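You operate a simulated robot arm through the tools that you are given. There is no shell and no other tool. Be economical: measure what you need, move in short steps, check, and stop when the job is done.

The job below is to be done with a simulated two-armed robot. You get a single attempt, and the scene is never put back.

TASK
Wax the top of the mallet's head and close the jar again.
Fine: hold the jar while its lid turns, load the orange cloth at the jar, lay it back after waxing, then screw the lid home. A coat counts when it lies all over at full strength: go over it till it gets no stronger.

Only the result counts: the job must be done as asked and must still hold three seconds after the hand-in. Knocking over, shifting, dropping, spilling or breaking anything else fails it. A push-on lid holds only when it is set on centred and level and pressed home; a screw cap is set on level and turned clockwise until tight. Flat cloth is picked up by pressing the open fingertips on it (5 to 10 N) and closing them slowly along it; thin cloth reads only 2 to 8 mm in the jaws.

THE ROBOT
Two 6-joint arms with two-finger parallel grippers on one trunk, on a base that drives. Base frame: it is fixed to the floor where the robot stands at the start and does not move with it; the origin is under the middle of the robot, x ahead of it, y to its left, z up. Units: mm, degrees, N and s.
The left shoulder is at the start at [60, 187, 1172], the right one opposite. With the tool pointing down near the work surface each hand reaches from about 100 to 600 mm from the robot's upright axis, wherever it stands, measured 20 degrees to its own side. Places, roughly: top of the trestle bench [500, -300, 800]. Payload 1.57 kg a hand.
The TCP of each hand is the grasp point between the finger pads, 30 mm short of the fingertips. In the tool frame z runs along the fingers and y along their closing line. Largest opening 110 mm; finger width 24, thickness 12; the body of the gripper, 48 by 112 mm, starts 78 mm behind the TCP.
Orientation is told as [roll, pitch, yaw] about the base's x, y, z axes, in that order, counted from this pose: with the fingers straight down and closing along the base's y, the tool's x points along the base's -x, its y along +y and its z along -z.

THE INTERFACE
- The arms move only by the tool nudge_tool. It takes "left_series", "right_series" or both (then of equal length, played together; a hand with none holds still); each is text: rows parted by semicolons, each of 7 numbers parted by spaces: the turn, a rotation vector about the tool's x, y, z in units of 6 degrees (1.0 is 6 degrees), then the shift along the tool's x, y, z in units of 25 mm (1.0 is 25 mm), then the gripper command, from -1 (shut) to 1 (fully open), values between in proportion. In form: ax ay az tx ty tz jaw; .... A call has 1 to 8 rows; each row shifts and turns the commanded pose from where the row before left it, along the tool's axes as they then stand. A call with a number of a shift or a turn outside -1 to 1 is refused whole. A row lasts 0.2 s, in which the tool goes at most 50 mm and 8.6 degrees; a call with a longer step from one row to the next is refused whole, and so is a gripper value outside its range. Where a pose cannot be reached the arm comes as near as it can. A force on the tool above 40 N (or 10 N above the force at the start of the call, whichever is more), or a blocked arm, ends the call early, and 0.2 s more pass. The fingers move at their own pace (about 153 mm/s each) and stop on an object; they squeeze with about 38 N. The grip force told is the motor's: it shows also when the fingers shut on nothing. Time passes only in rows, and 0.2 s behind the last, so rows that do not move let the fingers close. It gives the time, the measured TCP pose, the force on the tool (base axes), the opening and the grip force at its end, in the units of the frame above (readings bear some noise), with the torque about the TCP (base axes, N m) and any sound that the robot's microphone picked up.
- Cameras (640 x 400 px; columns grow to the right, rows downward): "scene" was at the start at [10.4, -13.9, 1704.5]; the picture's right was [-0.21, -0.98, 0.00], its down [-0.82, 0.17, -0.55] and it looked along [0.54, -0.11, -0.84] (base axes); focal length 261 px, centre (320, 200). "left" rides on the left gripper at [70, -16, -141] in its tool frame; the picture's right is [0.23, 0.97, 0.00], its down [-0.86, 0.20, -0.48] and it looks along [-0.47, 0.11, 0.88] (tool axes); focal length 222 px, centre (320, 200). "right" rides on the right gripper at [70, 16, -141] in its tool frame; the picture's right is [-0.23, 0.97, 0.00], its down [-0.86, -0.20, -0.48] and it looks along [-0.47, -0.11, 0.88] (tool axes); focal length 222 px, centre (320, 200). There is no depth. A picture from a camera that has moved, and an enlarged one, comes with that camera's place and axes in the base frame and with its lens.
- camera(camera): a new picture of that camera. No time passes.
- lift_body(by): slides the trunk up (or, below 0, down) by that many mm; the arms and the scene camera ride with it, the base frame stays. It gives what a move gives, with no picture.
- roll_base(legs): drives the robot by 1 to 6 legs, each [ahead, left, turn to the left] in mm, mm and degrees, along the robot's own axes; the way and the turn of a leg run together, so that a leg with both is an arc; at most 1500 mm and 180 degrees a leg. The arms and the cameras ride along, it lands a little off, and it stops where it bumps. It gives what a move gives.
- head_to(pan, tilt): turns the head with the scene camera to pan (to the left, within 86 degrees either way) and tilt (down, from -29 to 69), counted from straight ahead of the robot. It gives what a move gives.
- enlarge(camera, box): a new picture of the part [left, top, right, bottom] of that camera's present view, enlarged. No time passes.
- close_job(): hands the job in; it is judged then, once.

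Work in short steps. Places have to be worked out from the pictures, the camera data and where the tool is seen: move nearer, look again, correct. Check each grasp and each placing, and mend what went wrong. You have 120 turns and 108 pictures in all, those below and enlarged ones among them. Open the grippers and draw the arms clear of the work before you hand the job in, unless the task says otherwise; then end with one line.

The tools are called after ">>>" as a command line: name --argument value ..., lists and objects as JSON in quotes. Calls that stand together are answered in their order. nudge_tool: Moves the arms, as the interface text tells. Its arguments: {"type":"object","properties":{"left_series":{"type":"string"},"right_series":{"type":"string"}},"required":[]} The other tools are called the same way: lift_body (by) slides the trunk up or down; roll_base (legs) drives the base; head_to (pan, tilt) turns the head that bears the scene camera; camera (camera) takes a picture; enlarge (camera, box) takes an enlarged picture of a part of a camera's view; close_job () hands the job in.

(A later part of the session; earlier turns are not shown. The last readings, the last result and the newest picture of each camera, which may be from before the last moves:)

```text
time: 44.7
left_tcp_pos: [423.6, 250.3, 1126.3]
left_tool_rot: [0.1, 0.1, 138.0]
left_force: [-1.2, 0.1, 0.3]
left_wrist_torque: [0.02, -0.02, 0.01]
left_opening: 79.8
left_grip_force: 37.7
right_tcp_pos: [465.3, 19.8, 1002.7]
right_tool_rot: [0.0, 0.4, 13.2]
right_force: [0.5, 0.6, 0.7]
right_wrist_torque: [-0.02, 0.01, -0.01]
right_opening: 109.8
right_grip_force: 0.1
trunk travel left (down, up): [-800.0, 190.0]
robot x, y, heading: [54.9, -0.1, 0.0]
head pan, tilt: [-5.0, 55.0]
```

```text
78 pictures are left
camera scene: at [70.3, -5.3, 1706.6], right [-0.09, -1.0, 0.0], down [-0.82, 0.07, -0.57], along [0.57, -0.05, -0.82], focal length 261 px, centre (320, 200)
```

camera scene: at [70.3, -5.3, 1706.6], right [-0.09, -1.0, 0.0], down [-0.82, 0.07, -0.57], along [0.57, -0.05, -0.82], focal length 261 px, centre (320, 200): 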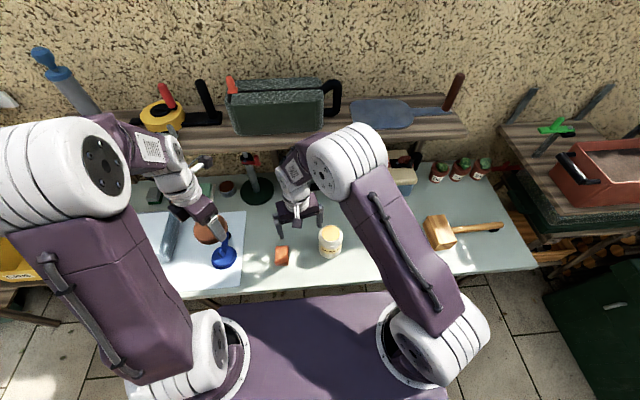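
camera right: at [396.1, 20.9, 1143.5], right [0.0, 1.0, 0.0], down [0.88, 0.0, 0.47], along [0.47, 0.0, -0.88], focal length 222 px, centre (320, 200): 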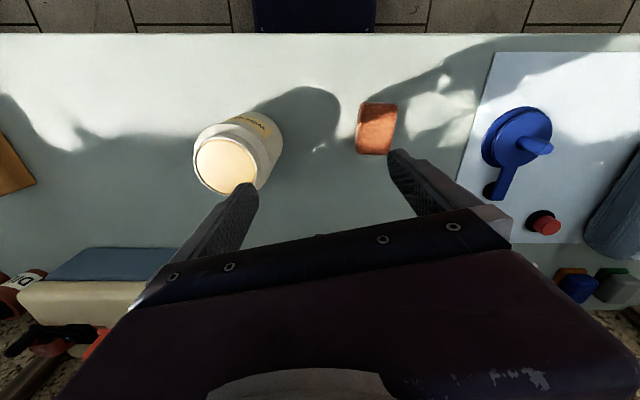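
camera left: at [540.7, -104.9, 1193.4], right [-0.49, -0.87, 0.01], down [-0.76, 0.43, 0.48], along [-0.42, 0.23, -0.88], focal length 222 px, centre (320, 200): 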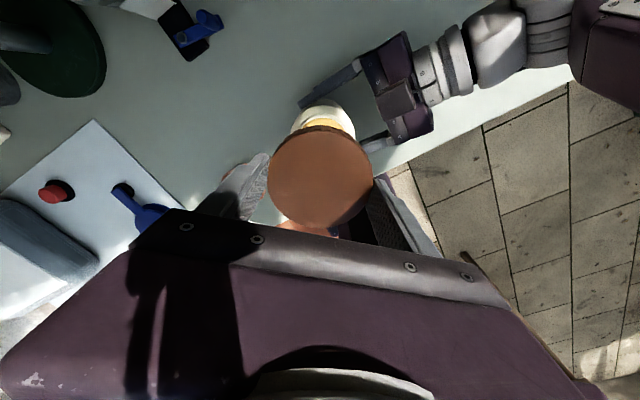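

The cloth pad lies at about (455,100), ~50 mm in y by ~67 mm in x, and the open jar stands unmoved. I bring the right hand over it at yaw 0 and shift the lid hand a bit farther left.

>>> nudge_tool --right_series "0 0 1 0 0 0 1;0 0 1 0 0 0 1;0 0 0.2 0.1 0.8 0.6 1;0 0 0 0.1 0.8 0.6 1;0 0 0 0.1 0.8 0.6 1;0 0 0 0.1 0.8 0.6 1;0 0 0 0 0 0.8 1;0 0 0 0 0 0.8 1" --left_series "0 0 0 -0.31 -0.35 0 -0.2;0 0 0 -0.31 -0.35 0 -0.2;0 0 0 -0.31 -0.35 0 -0.2;0 0 0 -0.31 -0.35 0 -0.2;0 0 0 -0.31 -0.35 0 -0.2;0 0 0 -0.31 -0.35 0 -0.2;0 0 0 0 0 0 -0.2;0 0 0 0 0 0 -0.2"

>>> camera --camera "right"

>>> enlarge --camera "scene" --box '[230, 200, 350, 280]'

```text
time: 46.5
left_tcp_pos: [423.7, 320.6, 1126.3]
left_tool_rot: [0.1, 0.1, 138.0]
left_force: [0.6, -0.3, 0.2]
left_wrist_torque: [-0.05, -0.03, 0.0]
left_opening: 80.1
left_grip_force: 38.2
right_tcp_pos: [454.8, 101.8, 903.8]
right_tool_rot: [-0.2, 0.5, 0.2]
right_force: [0.2, 0.6, 0.4]
right_wrist_torque: [0.0, 0.03, 0.0]
right_opening: 110.2
right_grip_force: 0.0
trunk travel left (down, up): [-800.0, 190.0]
robot x, y, heading: [57.6, 3.3, -0.2]
head pan, tilt: [-5.0, 55.0]
```

```text
77 pictures are left
camera right: at [386.8, 118.7, 1045.8], right [0.23, 0.97, 0.0], down [0.86, -0.2, 0.47], along [0.46, -0.11, -0.88], focal length 222 px, centre (320, 200)
```

right: 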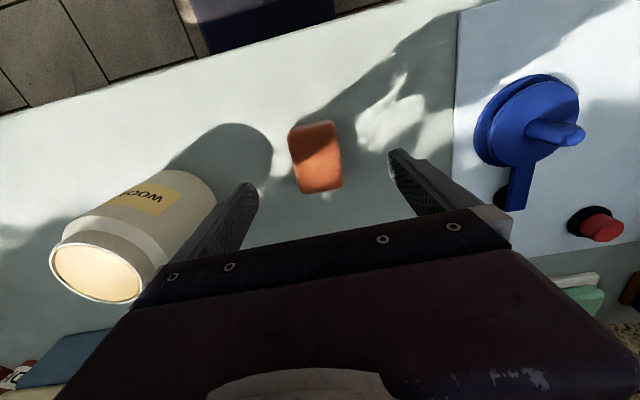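

```text
5.00 times, centred on (290, 240) of scene
camera zoom: at [70.6, -5.6, 1706.6], right [-0.09, -1.0, 0.0], down [-0.82, 0.07, -0.57], along [0.57, -0.05, -0.82], focal length 1303 px, centre (470, 0)
```

zoom: 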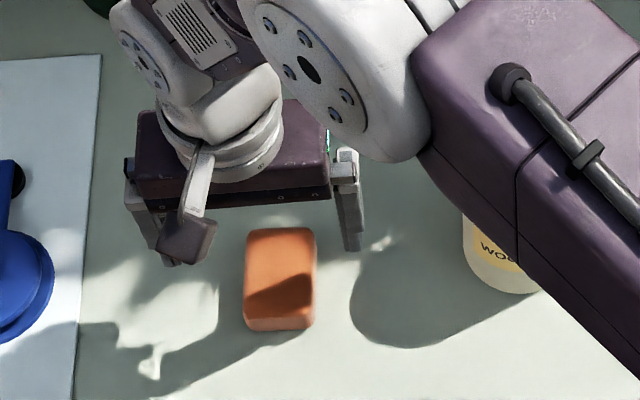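

The pad is ~52×68×24 mm centred (457,98), top ≈824. I lower so the fingertips are about 10 mm above the bench and close on the pad.

>>> nudge_tool --right_series "0 0 0 -0.08 -0.15 0.8 1;0 0 0 0 0 0.8 1;0 0 0 0 0 0.8 0.5;0 0 0 0 0 0.16 0.2;0 0 0 0 0 0 0;0 0 0 0 0 0 -0.1;0 0 0 0 0 0 -0.2;0 0 0 0 0 0 -0.3"

>>> camera --camera "right"

```text
time: 48.3
left_tcp_pos: [423.9, 321.3, 1126.6]
left_tool_rot: [0.2, 0.0, 138.0]
left_force: [-0.2, 0.2, 0.4]
left_wrist_torque: [0.0, 0.02, 0.0]
left_opening: 80.1
left_grip_force: 37.1
right_tcp_pos: [455.6, 97.3, 839.6]
right_tool_rot: [-0.1, 0.4, 0.1]
right_force: [0.3, -0.4, 0.3]
right_wrist_torque: [-0.02, -0.01, -0.01]
right_opening: 48.8
right_grip_force: 38.3
trunk travel left (down, up): [-800.0, 190.0]
robot x, y, heading: [60.5, -2.0, 0.1]
head pan, tilt: [-5.0, 55.0]
```

```text
75 pictures are left
camera right: at [387.4, 113.3, 980.9], right [0.23, 0.97, 0.0], down [0.86, -0.2, 0.47], along [0.46, -0.11, -0.88], focal length 222 px, centre (320, 200)
```

right: 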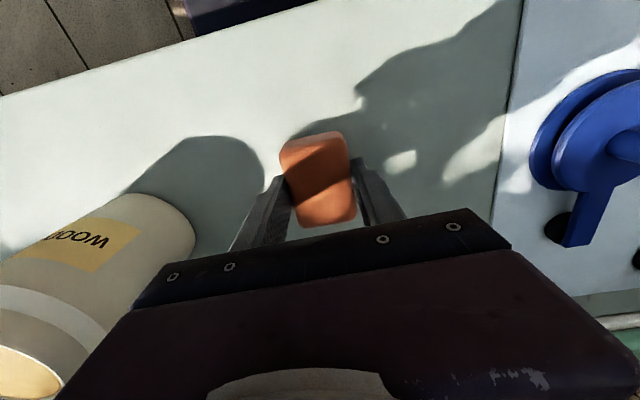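

Gripped at 48.8 mm with a firm hold. I lift it and carry it over toward the jar.

>>> nudge_tool --right_series "0 0 0 0 0 -0.6 -0.3;0 0 0 0 0 -1 -0.3;0 0 0 0 0 -1 -0.3;0 0 0 0 0 -1 -0.3;0 0 0 -0.1 -0.9 -1 -0.3;0 0 0 -0.2 -1 -1 -0.3;0 0 0 -0.2 -1 -0.5 -0.3;0 0 0 -0.2 -1 0 -0.3"

>>> nudge_tool --right_series "0 0 0 -0.15 -1 0 -0.3;0 0 0 0 -1 0 -0.3;0 0 0 0 -1 0 -0.3"

>>> camera --camera "right"

>>> enlarge --camera "scene" --box '[270, 170, 390, 270]'

```text
time: 50.1
left_tcp_pos: [424.1, 320.3, 1126.4]
left_tool_rot: [0.0, 0.0, 138.0]
left_force: [0.1, 0.0, 0.7]
left_wrist_torque: [0.0, 0.01, 0.0]
left_opening: 80.2
left_grip_force: 38.0
right_tcp_pos: [475.2, -2.2, 989.1]
right_tool_rot: [-0.1, 0.4, 0.2]
right_force: [-0.1, 0.2, -0.2]
right_wrist_torque: [0.0, -0.02, -0.03]
right_opening: 48.9
right_grip_force: 38.3
trunk travel left (down, up): [-800.0, 190.0]
robot x, y, heading: [57.4, 1.2, -0.0]
head pan, tilt: [-5.0, 55.0]
```

```text
time: 50.9
left_tcp_pos: [423.5, 320.4, 1126.5]
left_tool_rot: [-0.1, 0.0, 138.0]
left_force: [-0.1, 0.4, -0.3]
left_wrist_torque: [-0.02, 0.0, -0.01]
left_opening: 79.9
left_grip_force: 37.8
right_tcp_pos: [476.7, -77.8, 992.1]
right_tool_rot: [-0.1, 0.3, 0.1]
right_force: [1.3, -0.1, -0.9]
right_wrist_torque: [0.01, -0.02, 0.0]
right_opening: 48.5
right_grip_force: 37.6
trunk travel left (down, up): [-800.0, 190.0]
robot x, y, heading: [57.3, 1.0, 0.0]
head pan, tilt: [-5.0, 55.0]
```

```text
74 pictures are left
camera right: at [409.4, -61.3, 1133.7], right [0.23, 0.97, 0.0], down [0.86, -0.2, 0.47], along [0.46, -0.11, -0.88], focal length 222 px, centre (320, 200)
```

right: 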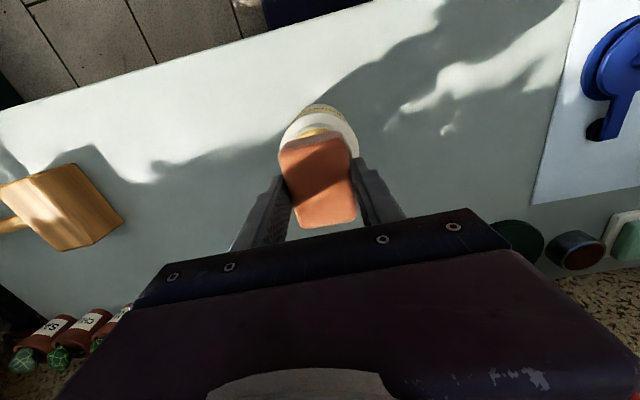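

```text
4.00 times, centred on (330, 220) of scene
camera zoom: at [70.2, -6.0, 1706.6], right [-0.09, -1.0, 0.0], down [-0.82, 0.07, -0.57], along [0.57, -0.05, -0.82], focal length 1042 px, centre (280, 120)
```

zoom: 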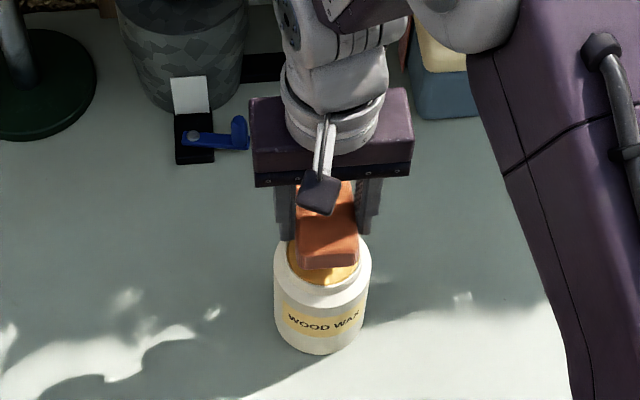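

Pad is centred over the mouth; bottom ≈952, rim ≈926. I lower in small steps and read the force.

>>> nudge_tool --right_series "0 0 0 0 0 0.25 -0.3;0 0 0 0 0 0.25 -0.3;0 0 0 0 0 0.2 -0.3;0 0 0 0 0 0.15 -0.3;0 0 0 0 0 0.12 -0.3"

```text
time: 52.1
left_tcp_pos: [424.6, 320.5, 1125.6]
left_tool_rot: [0.0, 0.0, 138.1]
left_force: [0.2, -0.5, -0.2]
left_wrist_torque: [0.0, 0.01, 0.01]
left_opening: 80.1
left_grip_force: 38.2
right_tcp_pos: [480.6, -75.7, 966.7]
right_tool_rot: [-0.2, 0.4, 0.2]
right_force: [-0.2, -0.6, -0.6]
right_wrist_torque: [-0.02, 0.01, -0.03]
right_opening: 48.4
right_grip_force: 37.9
trunk travel left (down, up): [-800.0, 190.0]
robot x, y, heading: [58.2, -0.8, 0.0]
head pan, tilt: [-5.0, 55.0]
```

No contact yet at 967; I go on in 2 mm steps.

>>> nudge_tool --right_series "0 0 0 0 0 0.08 -0.3;0 0 0 0 0 0.08 -0.3;0 0 0 0 0 0.08 -0.3;0 0 0 0 0 0.08 -0.3"

>>> enlarge --camera "scene" --box '[290, 190, 370, 260]'

```text
time: 53.1
left_tcp_pos: [421.1, 319.3, 1128.3]
left_tool_rot: [-0.1, 0.3, 137.9]
left_force: [0.1, -0.9, 0.6]
left_wrist_torque: [0.0, 0.02, 0.0]
left_opening: 79.6
left_grip_force: 38.0
right_tcp_pos: [477.6, -75.7, 961.8]
right_tool_rot: [-0.2, -0.1, 0.2]
right_force: [4.6, -1.1, 41.7]
right_wrist_torque: [-0.12, 0.6, 0.01]
right_opening: 49.0
right_grip_force: 38.0
trunk travel left (down, up): [-800.0, 190.0]
robot x, y, heading: [54.4, -1.9, 0.3]
head pan, tilt: [-5.0, 55.0]
```

```text
5.71 times, centred on (330, 225) of scene
camera zoom: at [65.8, -5.2, 1707.3], right [-0.09, -1.0, 0.0], down [-0.81, 0.07, -0.58], along [0.57, -0.05, -0.82], focal length 1489 px, centre (263, 57)
```

zoom: 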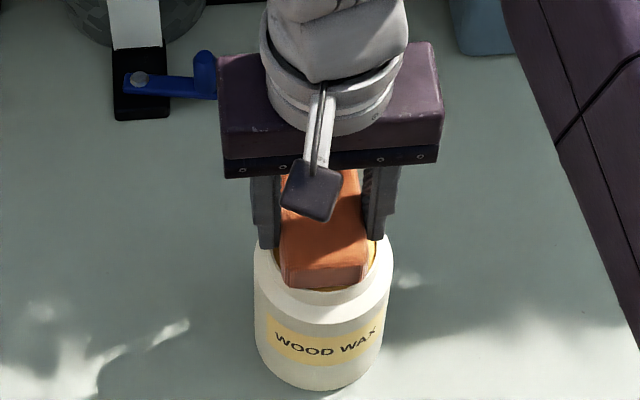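

Contact is at TCP ≈962 with 42 N, which is too hard. I ease off, rub lightly on the wax, then lift and look.

>>> nudge_tool --right_series "0 0 0 0 0 -0.08 -0.3;0 0 0 0.1 0 0 -0.3;0 0 0 -0.1 0.1 0 -0.3;0 0 0 -0.1 -0.1 0 -0.3;0 0 0 0.1 -0.1 0 -0.3;0 0 0 0 0.1 0 -0.3"

```text
time: 54.5
left_tcp_pos: [422.2, 321.1, 1127.5]
left_tool_rot: [0.0, 0.1, 138.1]
left_force: [-0.1, -0.7, 0.0]
left_wrist_torque: [0.03, 0.0, -0.01]
left_opening: 79.8
left_grip_force: 37.6
right_tcp_pos: [477.9, -76.1, 962.7]
right_tool_rot: [-0.1, 0.1, 0.1]
right_force: [10.9, -1.1, 42.0]
right_wrist_torque: [0.08, -0.19, 0.04]
right_opening: 48.5
right_grip_force: 38.3
trunk travel left (down, up): [-800.0, 190.0]
robot x, y, heading: [55.7, -1.2, 0.1]
head pan, tilt: [-5.0, 55.0]
```

Still pressing 42 N, so the command sits lower than the real pose. I raise in 2 mm steps.

>>> nudge_tool --right_series "0 0 0 0 0 -0.1 -0.3;0 0 0 0 0 -0.08 -0.3"

```text
time: 55.1
left_tcp_pos: [423.5, 320.4, 1126.2]
left_tool_rot: [0.1, -0.1, 137.9]
left_force: [-0.7, 0.4, 0.8]
left_wrist_torque: [0.03, 0.01, -0.01]
left_opening: 80.0
left_grip_force: 38.3
right_tcp_pos: [475.3, -77.5, 962.6]
right_tool_rot: [-0.3, 0.8, 0.2]
right_force: [1.3, 1.8, 2.7]
right_wrist_torque: [0.1, -0.15, 0.0]
right_opening: 48.5
right_grip_force: 38.3
trunk travel left (down, up): [-800.0, 190.0]
robot x, y, heading: [53.2, -0.4, 0.2]
head pan, tilt: [-5.0, 55.0]
```

Contact is light now (3 N). I rub gently in small moves with a slight press, then lift clear.

>>> nudge_tool --right_series "0 0 0 0 0 0.04 -0.3;0 0 0 0.12 0 0 -0.3;0 0 0 -0.12 0.12 0 -0.3;0 0 0 -0.12 -0.12 0 -0.3;0 0 0 0.12 -0.12 0 -0.3;0 0 0 0 0.12 0 -0.3;0 0 0 0 0 0 -0.3"

>>> nudge_tool --right_series "0 0 0 0 0 -0.5 -0.3;0 0 0 0 0 -1 -0.3;0 0 0 0 0 -1 -0.3;0 0 0 0 0 -1 -0.3"

>>> camera --camera "right"

>>> enlarge --camera "scene" --box '[280, 170, 380, 260]'

```text
time: 56.7
left_tcp_pos: [424.2, 320.9, 1126.9]
left_tool_rot: [0.1, 0.0, 138.1]
left_force: [0.3, -0.3, -0.4]
left_wrist_torque: [-0.01, 0.0, -0.02]
left_opening: 79.9
left_grip_force: 37.8
right_tcp_pos: [478.1, -75.7, 963.6]
right_tool_rot: [-0.2, 0.4, 0.1]
right_force: [0.5, 0.5, -0.5]
right_wrist_torque: [0.0, 0.01, 0.0]
right_opening: 48.7
right_grip_force: 37.5
trunk travel left (down, up): [-800.0, 190.0]
robot x, y, heading: [59.8, -1.0, -0.1]
head pan, tilt: [-5.0, 55.0]
```

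```text
time: 57.7
left_tcp_pos: [423.8, 319.5, 1125.7]
left_tool_rot: [-0.1, 0.0, 138.0]
left_force: [-0.2, 0.1, -0.4]
left_wrist_torque: [0.0, -0.03, -0.03]
left_opening: 79.6
left_grip_force: 37.8
right_tcp_pos: [479.3, -76.6, 1051.9]
right_tool_rot: [-0.2, 0.4, 0.2]
right_force: [0.2, 0.1, 0.1]
right_wrist_torque: [-0.04, -0.01, 0.0]
right_opening: 48.8
right_grip_force: 38.3
trunk travel left (down, up): [-800.0, 190.0]
robot x, y, heading: [59.1, -2.9, -0.1]
head pan, tilt: [-5.0, 55.0]
```

```text
71 pictures are left
camera right: at [411.5, -59.3, 1194.0], right [0.23, 0.97, 0.0], down [0.86, -0.2, 0.47], along [0.46, -0.11, -0.88], focal length 222 px, centre (320, 200)
```

right: 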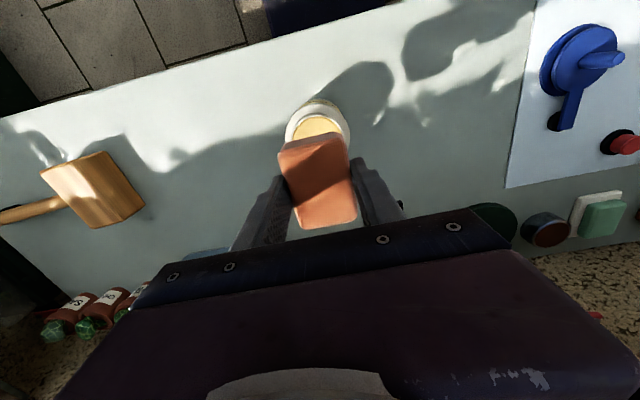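

```text
4.44 times, centred on (330, 215) of scene
camera zoom: at [69.8, -5.5, 1706.5], right [-0.09, -1.0, 0.0], down [-0.82, 0.07, -0.57], along [0.57, -0.05, -0.82], focal length 1158 px, centre (276, 133)
```

zoom: 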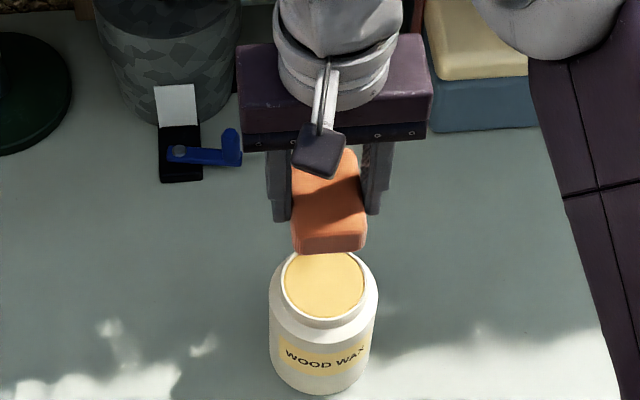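

The mouth is ~60 mm, with the wax close to the rim. I'll try the pad on the mallet and see whether it coats. First I roll the base 80 mm right for comfortable reach.

>>> roll_base --legs '[[0, -80, 0]]'

```text
time: 58.7
left_tcp_pos: [423.7, 245.2, 1125.3]
left_tool_rot: [0.2, 0.1, 137.9]
left_force: [-0.5, -0.5, 0.3]
left_wrist_torque: [-0.04, -0.01, 0.0]
left_opening: 79.7
left_grip_force: 38.1
right_tcp_pos: [479.6, -152.0, 1052.0]
right_tool_rot: [-0.4, 0.4, 0.1]
right_force: [-0.1, 0.3, 0.5]
right_wrist_torque: [-0.03, 0.0, 0.01]
right_opening: 48.5
right_grip_force: 38.4
trunk travel left (down, up): [-800.0, 190.0]
robot x, y, heading: [56.4, -76.5, 0.1]
head pan, tilt: [-5.0, 55.0]
```

Now I carry the cloth to above the mallet.

>>> nudge_tool --right_series "0 0 0 0 -1 0 -0.3;0 0 0 0 -1 0 -0.3;0 0 0 0 -1 0 -0.3;0 0 0 0 -1 0 -0.3;0 0 0 0 -1 0 -0.3;0 0 0 0 -1 0 -0.3;0 0 0 0 -1 0 -0.3;0 0 0 0 -1 0 -0.3"

>>> nudge_tool --right_series "0 0 0 0 -1 0.6 -0.3;0 0 0 0 -1 0.6 -0.3;0 0 0 0 -1 0.6 -0.3;0 0 0 0 -1 0.6 -0.3;0 0 0 0 -0.8 0.6 -0.3;0 0 0 0 -0.6 0.4 -0.3"

>>> camera --camera "right"

>>> head_to --pan -40 --tilt 50

>>> camera --camera "scene"

```text
time: 60.5
left_tcp_pos: [423.8, 239.8, 1127.1]
left_tool_rot: [0.0, 0.0, 137.9]
left_force: [-0.4, 0.4, -0.7]
left_wrist_torque: [0.01, -0.02, 0.03]
left_opening: 79.9
left_grip_force: 38.5
right_tcp_pos: [478.0, -356.1, 1053.4]
right_tool_rot: [-0.1, 0.4, 0.1]
right_force: [1.3, 0.8, -0.5]
right_wrist_torque: [0.0, -0.01, -0.02]
right_opening: 48.4
right_grip_force: 37.5
trunk travel left (down, up): [-800.0, 190.0]
robot x, y, heading: [52.4, -78.6, -0.3]
head pan, tilt: [-5.0, 55.0]
```

```text
time: 61.9
left_tcp_pos: [423.9, 241.3, 1127.4]
left_tool_rot: [0.0, 0.0, 137.9]
left_force: [0.3, -0.1, 1.4]
left_wrist_torque: [-0.03, -0.01, 0.0]
left_opening: 79.9
left_grip_force: 37.9
right_tcp_pos: [478.4, -491.0, 969.4]
right_tool_rot: [0.1, 0.5, 0.1]
right_force: [0.1, -0.1, -0.3]
right_wrist_torque: [-0.01, 0.0, -0.03]
right_opening: 48.5
right_grip_force: 38.0
trunk travel left (down, up): [-800.0, 190.0]
robot x, y, heading: [51.9, -78.7, 0.1]
head pan, tilt: [-5.0, 55.0]
```

```text
69 pictures are left
camera right: at [410.1, -474.9, 1110.3], right [0.23, 0.97, 0.0], down [0.86, -0.2, 0.47], along [0.46, -0.11, -0.88], focal length 222 px, centre (320, 200)
```

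right: 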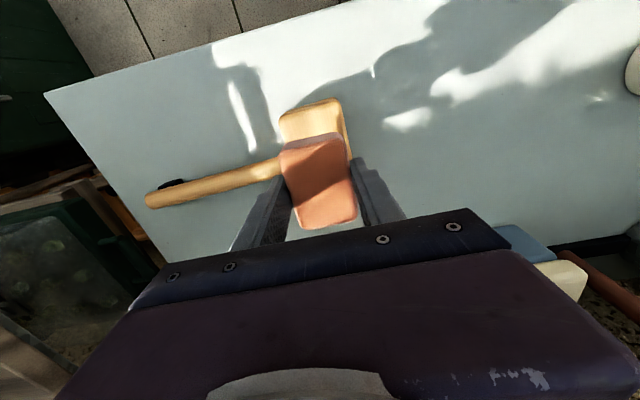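

```text
time: 62.9
left_tcp_pos: [424.7, 240.7, 1126.3]
left_tool_rot: [0.1, 0.0, 138.0]
left_force: [-0.3, 0.3, 1.0]
left_wrist_torque: [0.0, -0.01, 0.01]
left_opening: 79.7
left_grip_force: 37.7
right_tcp_pos: [478.6, -490.5, 968.3]
right_tool_rot: [-0.2, 0.3, 0.0]
right_force: [-0.7, -0.4, 0.2]
right_wrist_torque: [0.0, 0.01, 0.06]
right_opening: 48.4
right_grip_force: 37.7
trunk travel left (down, up): [-800.0, 190.0]
robot x, y, heading: [58.5, -80.6, 0.2]
head pan, tilt: [-40.0, 50.0]
```

```text
68 pictures are left
camera scene: at [57.5, -128.0, 1713.1], right [-0.64, -0.77, 0.0], down [-0.59, 0.49, -0.64], along [0.49, -0.41, -0.77], focal length 261 px, centre (320, 200)
```

scene: 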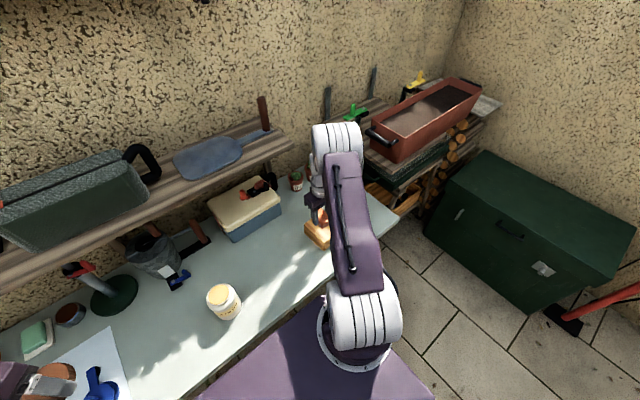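

Mallet top near edge is at x≈430, y -523…-461, so I start the pad at (466,-492). I lower to just above contact (~902).

>>> nudge_tool --right_series "0 0 0 0.25 -0.03 0.7 -0.3;0 0 0 0.25 0 0.7 -0.3;0 0 0 0 0 0.6 -0.3;0 0 0 0 0 0.4 -0.3;0 0 0 0 0 0.12 -0.3;0 0 0 0 0 0.06 -0.3;0 0 0 0 0 0.06 -0.3"

```text
time: 64.5
left_tcp_pos: [423.3, 241.7, 1126.5]
left_tool_rot: [0.0, 0.1, 137.9]
left_force: [0.2, -0.1, 0.1]
left_wrist_torque: [0.01, -0.03, 0.01]
left_opening: 80.1
left_grip_force: 38.4
right_tcp_pos: [465.7, -492.1, 903.5]
right_tool_rot: [-0.2, 0.3, -0.1]
right_force: [-0.7, -0.2, 8.5]
right_wrist_torque: [0.17, 0.01, 0.01]
right_opening: 48.5
right_grip_force: 37.9
trunk travel left (down, up): [-800.0, 190.0]
robot x, y, heading: [57.6, -79.2, -0.0]
head pan, tilt: [-40.0, 50.0]
```

Contact with 8.5 N at 903.5. I stroke along +x to the far end.

>>> nudge_tool --right_series "0 0 0 -0.27 0 0 -0.3;0 0 0 -0.27 0 0 -0.3;0 0 0 -0.27 0 0 -0.3;0 0 0 -0.27 0 0 -0.3;0 0 0 -0.27 0 0 -0.3;0 0 0 -0.27 0 0 -0.3;0 0 0 -0.27 0 0 -0.3;0 0 0 -0.27 0 0 -0.3"

>>> camera --camera "right"

```text
time: 66.3
left_tcp_pos: [421.9, 240.9, 1127.1]
left_tool_rot: [0.0, 0.3, 137.9]
left_force: [-0.1, 0.0, -0.5]
left_wrist_torque: [-0.02, 0.01, 0.01]
left_opening: 80.0
left_grip_force: 38.0
right_tcp_pos: [518.9, -491.0, 902.4]
right_tool_rot: [-0.2, 0.2, 0.1]
right_force: [-7.1, -1.2, 14.8]
right_wrist_torque: [0.08, 0.28, 0.03]
right_opening: 48.7
right_grip_force: 37.6
trunk travel left (down, up): [-800.0, 190.0]
robot x, y, heading: [55.4, -77.2, 0.0]
head pan, tilt: [-40.0, 50.0]
```

```text
67 pictures are left
camera right: at [450.9, -473.8, 1044.7], right [0.23, 0.97, -0.01], down [0.86, -0.2, 0.48], along [0.46, -0.11, -0.88], focal length 222 px, centre (320, 200)
```

right: 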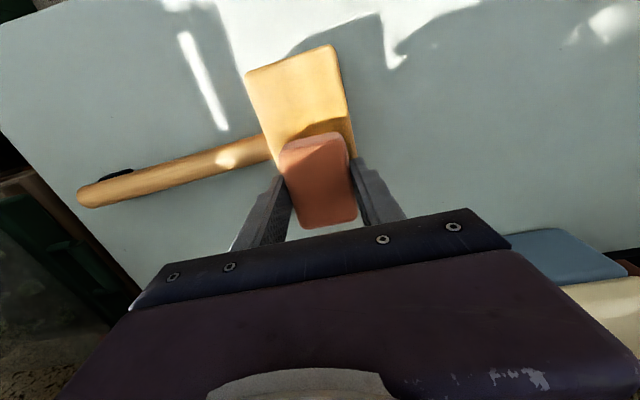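

Mallet hasn't shifted. I enlarge to see whether a wax film shows.

>>> enlarge --camera "right" --box '[230, 30, 370, 170]'

```text
2.86 times, centred on (300, 100) of right
camera zoom: at [450.9, -473.8, 1044.7], right [0.23, 0.97, -0.01], down [0.86, -0.2, 0.48], along [0.46, -0.11, -0.88], focal length 635 px, centre (377, 486)
```

zoom: 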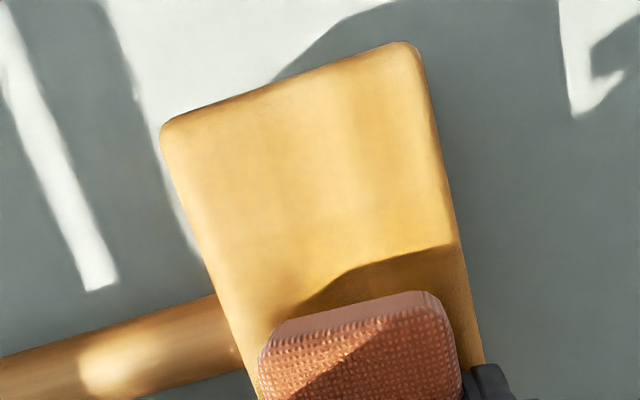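

A yellowish film seems to follow the pad. I continue with strokes offset toward each side, back along -x first at y≈-500.

>>> nudge_tool --right_series "0 0 0 0 -0.36 -0.01 -0.3;0 0 0 0.33 0 0 -0.3;0 0 0 0.33 0 0 -0.3;0 0 0 0.33 0 0 -0.3;0 0 0 0.33 0 0 -0.3;0 0 0 0.33 0 0 -0.3;0 0 0 0.33 0 0 -0.3;0 0 0 0.33 0 0 -0.3"

>>> nudge_tool --right_series "0 0 0 0 0.7 0 -0.3;0 0 0 -0.33 0 0 -0.3;0 0 0 -0.33 0 0 -0.3;0 0 0 -0.33 0 0 -0.3;0 0 0 -0.33 0 0 -0.3;0 0 0 -0.33 0 0 -0.3;0 0 0 -0.33 0 0 -0.3;0 0 0 -0.33 0 0 -0.3"

>>> enlarge --camera "right" --box '[230, 30, 370, 170]'

```text
time: 68.1
left_tcp_pos: [423.6, 243.6, 1126.8]
left_tool_rot: [0.2, 0.1, 137.9]
left_force: [-0.3, -0.1, 0.0]
left_wrist_torque: [-0.01, 0.02, 0.01]
left_opening: 80.0
left_grip_force: 37.7
right_tcp_pos: [463.7, -499.8, 901.9]
right_tool_rot: [-0.4, 0.2, 0.1]
right_force: [12.8, -0.4, 24.6]
right_wrist_torque: [0.08, -0.42, -0.02]
right_opening: 48.6
right_grip_force: 38.1
trunk travel left (down, up): [-800.0, 190.0]
robot x, y, heading: [59.3, -79.6, -0.2]
head pan, tilt: [-40.0, 50.0]
```

```text
time: 69.9
left_tcp_pos: [423.7, 240.4, 1125.6]
left_tool_rot: [0.0, 0.1, 137.9]
left_force: [0.7, 0.6, 0.5]
left_wrist_torque: [-0.02, -0.01, -0.04]
left_opening: 80.3
left_grip_force: 38.0
right_tcp_pos: [519.4, -482.2, 903.6]
right_tool_rot: [-0.1, 0.4, 0.1]
right_force: [-1.1, -0.1, 1.9]
right_wrist_torque: [0.07, 0.05, -0.01]
right_opening: 48.5
right_grip_force: 38.1
trunk travel left (down, up): [-800.0, 190.0]
robot x, y, heading: [59.0, -77.5, -0.1]
head pan, tilt: [-40.0, 50.0]
```

```text
2.86 times, centred on (300, 100) of right
camera zoom: at [451.7, -466.0, 1044.7], right [0.23, 0.97, 0.0], down [0.86, -0.2, 0.47], along [0.46, -0.11, -0.88], focal length 635 px, centre (377, 486)
```

zoom: 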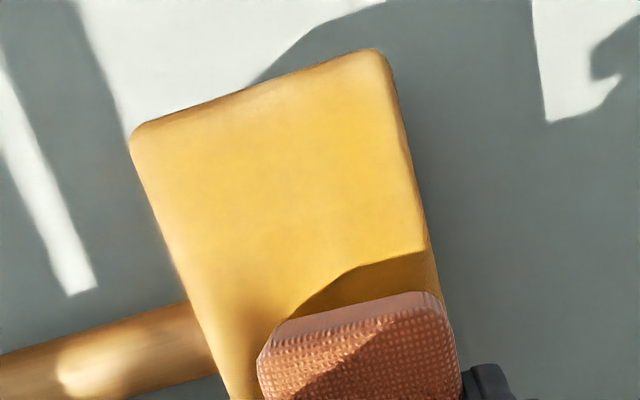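

The coat is clearly building, with edges still weaker. I continue overlapping strokes, going slightly past every edge.

>>> nudge_tool --right_series "0 0 0 -0.3 0.1 0.01 -0.3;0 0 0 0.4 0 0 -0.3;0 0 0 0.4 0 0 -0.3;0 0 0 0.4 0 0 -0.3;0 0 0 0.4 0 0 -0.3;0 0 0 0.4 0 0 -0.3;0 0 0 0.4 0 0 -0.3;0 0 0 0.35 0 0 -0.3"

>>> nudge_tool --right_series "0 0 0 0 -0.5 0 -0.3;0 0 0 -0.4 0 0 -0.3;0 0 0 -0.4 0 0 -0.3;0 0 0 -0.4 0 0 -0.3;0 0 0 -0.4 0 0 -0.3;0 0 0 -0.4 0 0 -0.3;0 0 0 -0.4 0 0 -0.3;0 0 0 -0.35 0 0 -0.3"

>>> nudge_tool --right_series "0 0 0 0 -0.5 0 -0.3;0 0 0 0.4 0 0 -0.3;0 0 0 0.4 0 0 -0.3;0 0 0 0.4 0 0 -0.3;0 0 0 0.4 0 0 -0.3;0 0 0 0.4 0 0 -0.3;0 0 0 0.4 0 0 -0.3;0 0 0 0.35 0 0 -0.3"

>>> nudge_tool --right_series "0 0 0 -0.4 0 0 -0.3;0 0 0 -0.4 0 0 -0.3;0 0 0 -0.4 0 0 -0.3;0 0 0 -0.4 0 0 -0.3;0 0 0 -0.4 0 0 -0.3;0 0 0 -0.4 0 0 -0.3;0 0 0 -0.35 0 0 -0.3"

>>> enlarge --camera "right" --box '[230, 20, 370, 160]'

```text
time: 71.7
left_tcp_pos: [424.1, 242.4, 1126.1]
left_tool_rot: [0.1, 0.1, 137.8]
left_force: [-0.4, 0.0, -1.0]
left_wrist_torque: [-0.01, 0.0, -0.01]
left_opening: 79.6
left_grip_force: 37.8
right_tcp_pos: [461.4, -481.5, 903.5]
right_tool_rot: [-0.4, 0.2, 0.0]
right_force: [6.7, 0.3, 15.6]
right_wrist_torque: [0.29, -0.19, -0.08]
right_opening: 48.5
right_grip_force: 38.3
trunk travel left (down, up): [-800.0, 190.0]
robot x, y, heading: [56.3, -76.1, 0.1]
head pan, tilt: [-40.0, 50.0]
```

```text
time: 73.5
left_tcp_pos: [421.9, 242.9, 1127.3]
left_tool_rot: [0.0, 0.2, 137.9]
left_force: [0.9, 0.5, 0.3]
left_wrist_torque: [-0.02, -0.02, 0.02]
left_opening: 79.8
left_grip_force: 37.7
right_tcp_pos: [525.0, -492.2, 902.5]
right_tool_rot: [-0.2, 0.2, 0.0]
right_force: [-9.4, -1.6, 18.6]
right_wrist_torque: [0.11, 0.45, 0.08]
right_opening: 48.7
right_grip_force: 38.0
trunk travel left (down, up): [-800.0, 190.0]
robot x, y, heading: [58.0, -77.7, -0.3]
head pan, tilt: [-40.0, 50.0]
```

```text
time: 75.3
left_tcp_pos: [422.6, 242.3, 1127.2]
left_tool_rot: [0.2, 0.1, 137.8]
left_force: [0.0, -0.2, 1.3]
left_wrist_torque: [0.0, -0.02, -0.01]
left_opening: 79.9
left_grip_force: 38.1
right_tcp_pos: [458.7, -505.9, 903.1]
right_tool_rot: [-0.2, 0.4, 0.1]
right_force: [3.7, -0.2, 7.0]
right_wrist_torque: [0.09, -0.26, -0.03]
right_opening: 48.9
right_grip_force: 38.1
trunk travel left (down, up): [-800.0, 190.0]
robot x, y, heading: [54.1, -79.6, 0.0]
head pan, tilt: [-40.0, 50.0]
```

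```text
time: 76.9
left_tcp_pos: [421.7, 241.9, 1127.1]
left_tool_rot: [0.0, 0.1, 138.0]
left_force: [-0.8, -0.1, -0.3]
left_wrist_torque: [-0.01, -0.01, 0.03]
left_opening: 79.6
left_grip_force: 37.6
right_tcp_pos: [525.9, -504.5, 902.7]
right_tool_rot: [-0.2, 0.4, 0.0]
right_force: [-6.4, -1.3, 14.0]
right_wrist_torque: [0.1, 0.28, 0.06]
right_opening: 48.5
right_grip_force: 38.1
trunk travel left (down, up): [-800.0, 190.0]
robot x, y, heading: [56.4, -81.9, -0.2]
head pan, tilt: [-40.0, 50.0]
```

```text
2.86 times, centred on (300, 90) of right
camera zoom: at [457.9, -488.5, 1044.0], right [0.23, 0.97, 0.0], down [0.86, -0.2, 0.48], along [0.46, -0.11, -0.88], focal length 635 px, centre (377, 514)
```

zoom: 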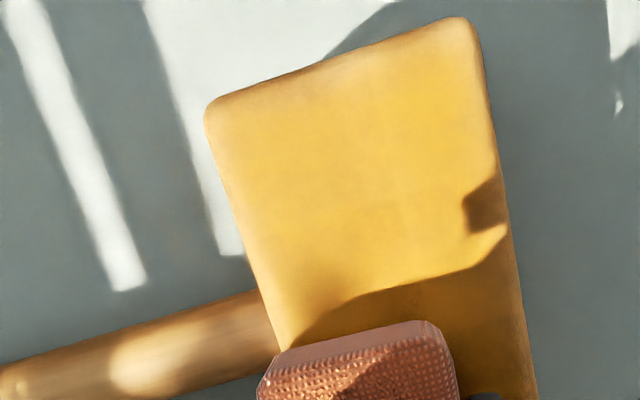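

I lift away and toward the jar to look at the whole face.

>>> nudge_tool --right_series "0 0 0 0 0 -1 -0.3;0 0 0 0 0.5 -1 -0.3;0 0 0 0 1 -1 -0.3;0 0 0 0.5 1 -1 -0.3;0 0 0 1 1 -1 -0.3;0 0 0 1 1 0 -0.3;0 0 0 0 1 0 -0.3;0 0 0 0 1 0 -0.3"

>>> camera --camera "right"

>>> enlarge --camera "scene" --box '[270, 180, 390, 270]'

```text
time: 78.7
left_tcp_pos: [424.7, 242.0, 1125.3]
left_tool_rot: [0.1, 0.1, 137.9]
left_force: [-0.4, 0.6, 0.4]
left_wrist_torque: [-0.02, -0.03, 0.0]
left_opening: 79.9
left_grip_force: 38.1
right_tcp_pos: [465.5, -342.6, 1029.3]
right_tool_rot: [-0.1, 0.3, 0.0]
right_force: [0.3, -0.8, -0.2]
right_wrist_torque: [-0.02, 0.0, -0.02]
right_opening: 48.7
right_grip_force: 37.8
trunk travel left (down, up): [-800.0, 190.0]
robot x, y, heading: [55.7, -81.1, 0.2]
head pan, tilt: [-40.0, 50.0]
```

```text
63 pictures are left
camera right: at [397.6, -325.8, 1170.3], right [0.23, 0.97, -0.01], down [0.86, -0.2, 0.47], along [0.46, -0.11, -0.88], focal length 222 px, centre (320, 200)
```

right: 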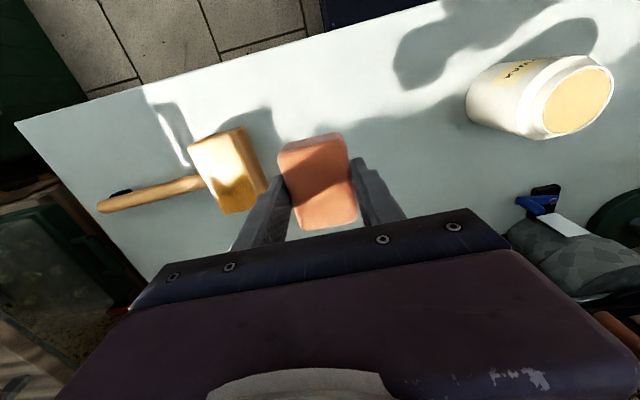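

```text
4.44 times, centred on (330, 225) of scene
camera zoom: at [57.2, -126.6, 1713.1], right [-0.64, -0.77, 0.0], down [-0.59, 0.49, -0.64], along [0.49, -0.41, -0.77], focal length 1158 px, centre (276, 89)
```

zoom: 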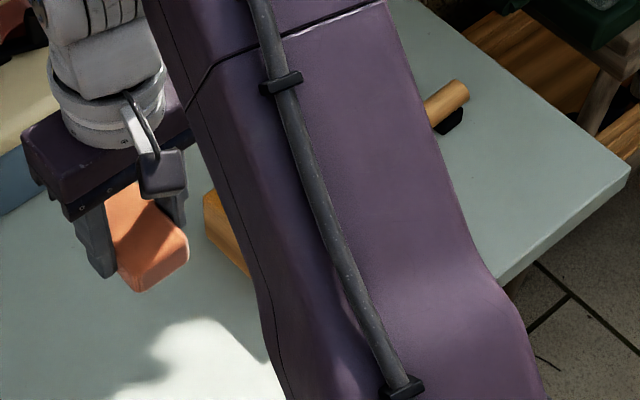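

>>> enlarge --camera "right" --box '[175, 115, 285, 225]'

```text
3.64 times, centred on (230, 170) of right
camera zoom: at [397.6, -325.8, 1170.3], right [0.23, 0.97, -0.01], down [0.86, -0.2, 0.47], along [0.46, -0.11, -0.88], focal length 808 px, centre (647, 309)
```

zoom: 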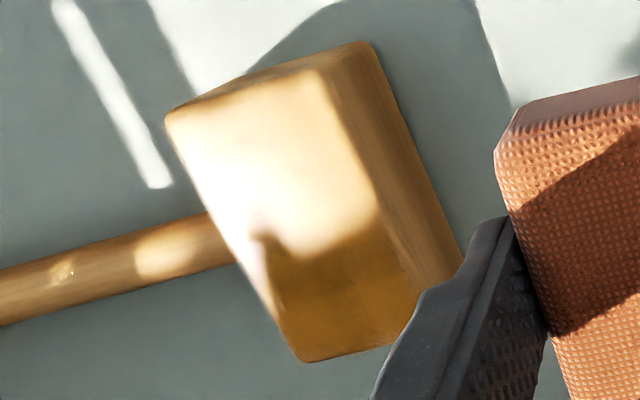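

The face now shines with glare, so it's coated; I need to know whether it is saturated. I return and go over everything again, including past the edges, then compare from the same spot.

>>> nudge_tool --right_series "0 0 0 0 -1 0 -0.3;0 0 0 0 -1 0 -0.3;0 0 0 0 -1 0 -0.3;0 0 0 -0.5 -1 1 -0.3;0 0 0 -1 -1 1 -0.3;0 0 0 -0.9 -0.9 1 -0.3;0 0 0 0 -0.3 1 -0.3;0 0 0 0 0 0.9 -0.3"

>>> nudge_tool --right_series "0 0 0 0 0 0.07 -0.3;0 0 0 0 0 0.04 -0.3"

```text
time: 80.5
left_tcp_pos: [425.0, 240.9, 1124.8]
left_tool_rot: [0.2, 0.0, 137.8]
left_force: [0.2, 0.4, -0.3]
left_wrist_torque: [0.01, 0.01, -0.01]
left_opening: 80.0
left_grip_force: 38.4
right_tcp_pos: [526.2, -497.9, 903.4]
right_tool_rot: [-0.1, 0.4, -0.1]
right_force: [0.0, 0.4, 0.5]
right_wrist_torque: [0.0, 0.03, -0.01]
right_opening: 48.6
right_grip_force: 37.8
trunk travel left (down, up): [-800.0, 190.0]
robot x, y, heading: [57.0, -81.1, -0.2]
head pan, tilt: [-40.0, 50.0]
```

```text
time: 81.1
left_tcp_pos: [423.2, 241.3, 1126.0]
left_tool_rot: [0.0, 0.1, 137.9]
left_force: [0.7, -1.1, -0.2]
left_wrist_torque: [0.03, -0.01, 0.01]
left_opening: 80.0
left_grip_force: 37.9
right_tcp_pos: [525.9, -497.2, 902.0]
right_tool_rot: [-0.2, 0.3, 0.0]
right_force: [-1.3, -1.0, 6.7]
right_wrist_torque: [0.14, 0.01, 0.05]
right_opening: 48.4
right_grip_force: 38.3
trunk travel left (down, up): [-800.0, 190.0]
robot x, y, heading: [54.0, -79.3, -0.1]
head pan, tilt: [-40.0, 50.0]
```

Contact 6.7 N. I sweep crosswise from the far end to the near end, passing over both side edges.

>>> nudge_tool --right_series "0 0 0 -0.1 -0.5 0 -0.3;0 0 0 0 0.7 0 -0.3;0 0 0 0 0.7 0 -0.3;0 0 0 0.7 0 0 -0.3;0 0 0 0 -0.7 0 -0.3;0 0 0 0 -0.7 0 -0.3;0 0 0 0.7 0 0 -0.3;0 0 0 0 0.7 0 -0.3"

>>> nudge_tool --right_series "0 0 0 0 0.7 0 -0.3;0 0 0 0.7 0 0 -0.3;0 0 0 0 -0.7 0 -0.3;0 0 0 0 -0.7 0 -0.3;0 0 0 0.7 0 0 -0.3;0 0 0 0 0.7 0 -0.3;0 0 0 0 0.7 0 -0.3;0 0 0 0 -0.3 0 -0.3"

>>> nudge_tool --right_series "0 0 0 -0.45 0 0 -0.3;0 0 0 -0.45 0 0 -0.3;0 0 0 -0.45 0 0 -0.3;0 0 0 -0.45 0 0 -0.3;0 0 0 -0.45 0 0 -0.3;0 0 0 -0.45 0 0 -0.3;0 0 0 -0.3 0 0 -0.3;0 0 0 0 -0.9 0 -0.3"

>>> nudge_tool --right_series "0 0 0 0.45 0 0 -0.3;0 0 0 0.45 0 0 -0.3;0 0 0 0.45 0 0 -0.3;0 0 0 0.45 0 0 -0.3;0 0 0 0.45 0 0 -0.3;0 0 0 0.45 0 0 -0.3;0 0 0 0.3 0.4 0 -0.3;0 0 0 0 0 0 -0.3"

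>>> nudge_tool --right_series "0 0 0 -0.45 0 0 -0.3;0 0 0 -0.45 0 0 -0.3;0 0 0 -0.45 0 0 -0.3;0 0 0 -0.45 0 0 -0.3;0 0 0 -0.45 0 0 -0.3;0 0 0 -0.45 0 0 -0.3;0 0 0 -0.1 0 0 -0.3"

>>> enlarge --camera "right" --box '[230, 20, 370, 160]'

```text
time: 82.9
left_tcp_pos: [423.4, 241.8, 1125.4]
left_tool_rot: [0.0, 0.0, 137.9]
left_force: [-0.4, 0.2, 0.2]
left_wrist_torque: [0.04, 0.0, 0.03]
left_opening: 79.9
left_grip_force: 38.0
right_tcp_pos: [490.2, -492.9, 902.3]
right_tool_rot: [-0.1, 0.4, -0.1]
right_force: [-1.8, -1.4, 3.3]
right_wrist_torque: [0.05, -0.12, -0.03]
right_opening: 48.6
right_grip_force: 37.6
trunk travel left (down, up): [-800.0, 190.0]
robot x, y, heading: [52.8, -79.6, 0.1]
head pan, tilt: [-40.0, 50.0]
```

```text
time: 84.7
left_tcp_pos: [424.4, 239.8, 1127.4]
left_tool_rot: [0.0, 0.1, 137.9]
left_force: [0.2, 0.4, 0.3]
left_wrist_torque: [-0.01, -0.02, 0.0]
left_opening: 79.7
left_grip_force: 38.0
right_tcp_pos: [456.3, -482.8, 902.3]
right_tool_rot: [-0.1, 0.4, 0.0]
right_force: [0.3, 1.9, 4.7]
right_wrist_torque: [0.17, -0.1, 0.04]
right_opening: 48.5
right_grip_force: 37.9
trunk travel left (down, up): [-800.0, 190.0]
robot x, y, heading: [55.3, -78.4, -0.1]
head pan, tilt: [-40.0, 50.0]
```

```text
time: 86.5
left_tcp_pos: [422.1, 243.6, 1127.0]
left_tool_rot: [0.1, 0.1, 138.0]
left_force: [-0.1, 0.0, 0.0]
left_wrist_torque: [0.0, -0.01, 0.04]
left_opening: 79.9
left_grip_force: 38.1
right_tcp_pos: [533.4, -504.8, 902.6]
right_tool_rot: [-0.3, 0.2, 0.2]
right_force: [2.1, 7.2, 14.0]
right_wrist_torque: [0.48, 0.05, -0.09]
right_opening: 48.8
right_grip_force: 37.9
trunk travel left (down, up): [-800.0, 190.0]
robot x, y, heading: [59.1, -78.3, 0.1]
head pan, tilt: [-40.0, 50.0]
```

```text
time: 88.3
left_tcp_pos: [424.6, 240.9, 1125.3]
left_tool_rot: [-0.1, 0.1, 137.9]
left_force: [0.1, 0.0, -0.2]
left_wrist_torque: [0.03, 0.01, 0.0]
left_opening: 80.0
left_grip_force: 37.9
right_tcp_pos: [459.3, -498.9, 902.7]
right_tool_rot: [-0.2, 0.3, 0.0]
right_force: [3.0, -4.6, 13.8]
right_wrist_torque: [-0.1, -0.13, 0.01]
right_opening: 48.6
right_grip_force: 38.2
trunk travel left (down, up): [-800.0, 190.0]
robot x, y, heading: [55.6, -80.0, 0.0]
head pan, tilt: [-40.0, 50.0]
```

```text
time: 89.9
left_tcp_pos: [424.6, 240.6, 1125.5]
left_tool_rot: [0.1, 0.0, 137.9]
left_force: [0.1, 0.2, 0.5]
left_wrist_torque: [0.03, 0.03, 0.02]
left_opening: 79.9
left_grip_force: 38.4
right_tcp_pos: [527.8, -495.7, 903.0]
right_tool_rot: [-0.1, 0.4, 0.0]
right_force: [-0.3, -0.1, 0.1]
right_wrist_torque: [-0.02, 0.02, -0.02]
right_opening: 48.7
right_grip_force: 37.6
trunk travel left (down, up): [-800.0, 190.0]
robot x, y, heading: [57.3, -77.4, 0.2]
head pan, tilt: [-40.0, 50.0]
```

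```text
2.86 times, centred on (300, 90) of right
camera zoom: at [459.7, -479.8, 1044.9], right [0.23, 0.97, 0.0], down [0.86, -0.2, 0.47], along [0.46, -0.11, -0.88], focal length 635 px, centre (377, 514)
```

zoom: 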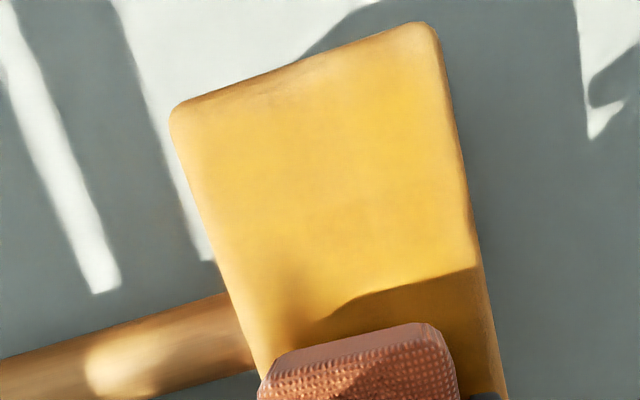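

Colour is unchanged, so either it is saturated or the pad is spent. To be sure, I'll reload at the jar and go over it once more.

>>> nudge_tool --right_series "0 0 0 0 0 -1 -0.3;0 0 0 0 0 -1 -0.3;0 0 0 0 1 -1 -0.3;0 0 0 0.2 1 -1 -0.3;0 0 0 0.5 1 0 -0.3;0 0 0 0.5 1 0 -0.3;0 0 0 0.5 1 0 -0.3;0 0 0 0.3 1 0 -0.3"

>>> nudge_tool --right_series "0 0 0 0 1 0 -0.3;0 0 0 0 1 0 -0.3;0 0 0 0 1 0 -0.3;0 0 0 0 1 0 -0.3;0 0 0 0 1 0 -0.3;0 0 0 0 1 0 -0.3;0 0 0 0 1 0 -0.3;0 0 0 0 1 0 -0.3"

>>> nudge_tool --right_series "0 0 0 0 1 0 -0.3;0 0 0 0 1 0 -0.3;0 0 0 0 0.8 0.2 -0.3;0 0 0 0 0 0.4 -0.3;0 0 0 0 0 0.4 -0.3"

>>> camera --camera "right"

```text
time: 91.7
left_tcp_pos: [424.0, 241.1, 1126.3]
left_tool_rot: [0.1, 0.0, 137.9]
left_force: [-0.2, 0.7, 0.9]
left_wrist_torque: [0.0, 0.02, 0.0]
left_opening: 79.9
left_grip_force: 37.8
right_tcp_pos: [477.8, -344.7, 999.5]
right_tool_rot: [-0.2, 0.4, 0.0]
right_force: [-0.3, 0.2, 0.3]
right_wrist_torque: [-0.04, -0.01, -0.04]
right_opening: 48.7
right_grip_force: 37.9
trunk travel left (down, up): [-800.0, 190.0]
robot x, y, heading: [58.4, -77.0, 0.2]
head pan, tilt: [-40.0, 50.0]
```

```text
time: 93.5
left_tcp_pos: [424.5, 240.6, 1125.2]
left_tool_rot: [0.1, 0.1, 137.8]
left_force: [1.0, -0.1, 0.2]
left_wrist_torque: [-0.03, -0.01, 0.02]
left_opening: 79.6
left_grip_force: 37.8
right_tcp_pos: [477.8, -142.4, 1001.2]
right_tool_rot: [-0.2, 0.4, 0.0]
right_force: [-0.3, 1.0, -0.8]
right_wrist_torque: [0.03, 0.0, 0.03]
right_opening: 48.5
right_grip_force: 38.2
trunk travel left (down, up): [-800.0, 190.0]
robot x, y, heading: [55.8, -78.8, 0.0]
head pan, tilt: [-40.0, 50.0]
```

```text
time: 94.7
left_tcp_pos: [423.3, 242.1, 1126.0]
left_tool_rot: [0.1, -0.1, 137.9]
left_force: [0.0, 0.4, 0.1]
left_wrist_torque: [-0.02, 0.01, 0.01]
left_opening: 79.9
left_grip_force: 37.3
right_tcp_pos: [477.6, -75.3, 976.1]
right_tool_rot: [-0.2, 0.4, 0.1]
right_force: [-0.4, 0.0, -0.7]
right_wrist_torque: [0.01, 0.0, -0.02]
right_opening: 48.6
right_grip_force: 38.1
trunk travel left (down, up): [-800.0, 190.0]
robot x, y, heading: [56.6, -80.1, 0.0]
head pan, tilt: [-40.0, 50.0]
```

```text
59 pictures are left
camera right: at [410.5, -57.9, 1116.9], right [0.23, 0.97, 0.0], down [0.86, -0.2, 0.47], along [0.46, -0.11, -0.88], focal length 222 px, centre (320, 200)
```

right: 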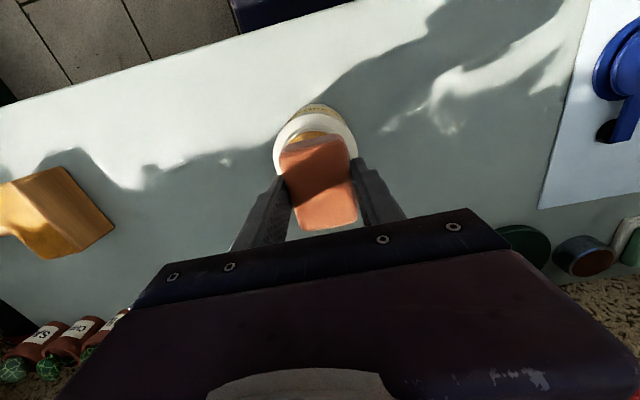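

Centred over the mouth again. I lower to light contact (~962.5).

>>> nudge_tool --right_series "0 0 0 0 0 0.3 -0.3;0 0 0 0 0 0.15 -0.3;0 0 0 0 0 0.04 -0.3;0 0 0 0 0 0.04 -0.3;0 0 0 0 0 0.03 -0.3"

```text
time: 95.9
left_tcp_pos: [424.2, 242.3, 1126.4]
left_tool_rot: [0.0, 0.0, 137.9]
left_force: [-1.2, -0.9, 0.3]
left_wrist_torque: [0.0, 0.0, 0.02]
left_opening: 79.9
left_grip_force: 38.2
right_tcp_pos: [479.0, -75.9, 961.1]
right_tool_rot: [-0.1, 0.3, 0.1]
right_force: [0.1, 1.8, 4.4]
right_wrist_torque: [0.14, 0.03, -0.03]
right_opening: 48.5
right_grip_force: 37.8
trunk travel left (down, up): [-800.0, 190.0]
robot x, y, heading: [54.2, -82.2, -0.2]
head pan, tilt: [-40.0, 50.0]
```

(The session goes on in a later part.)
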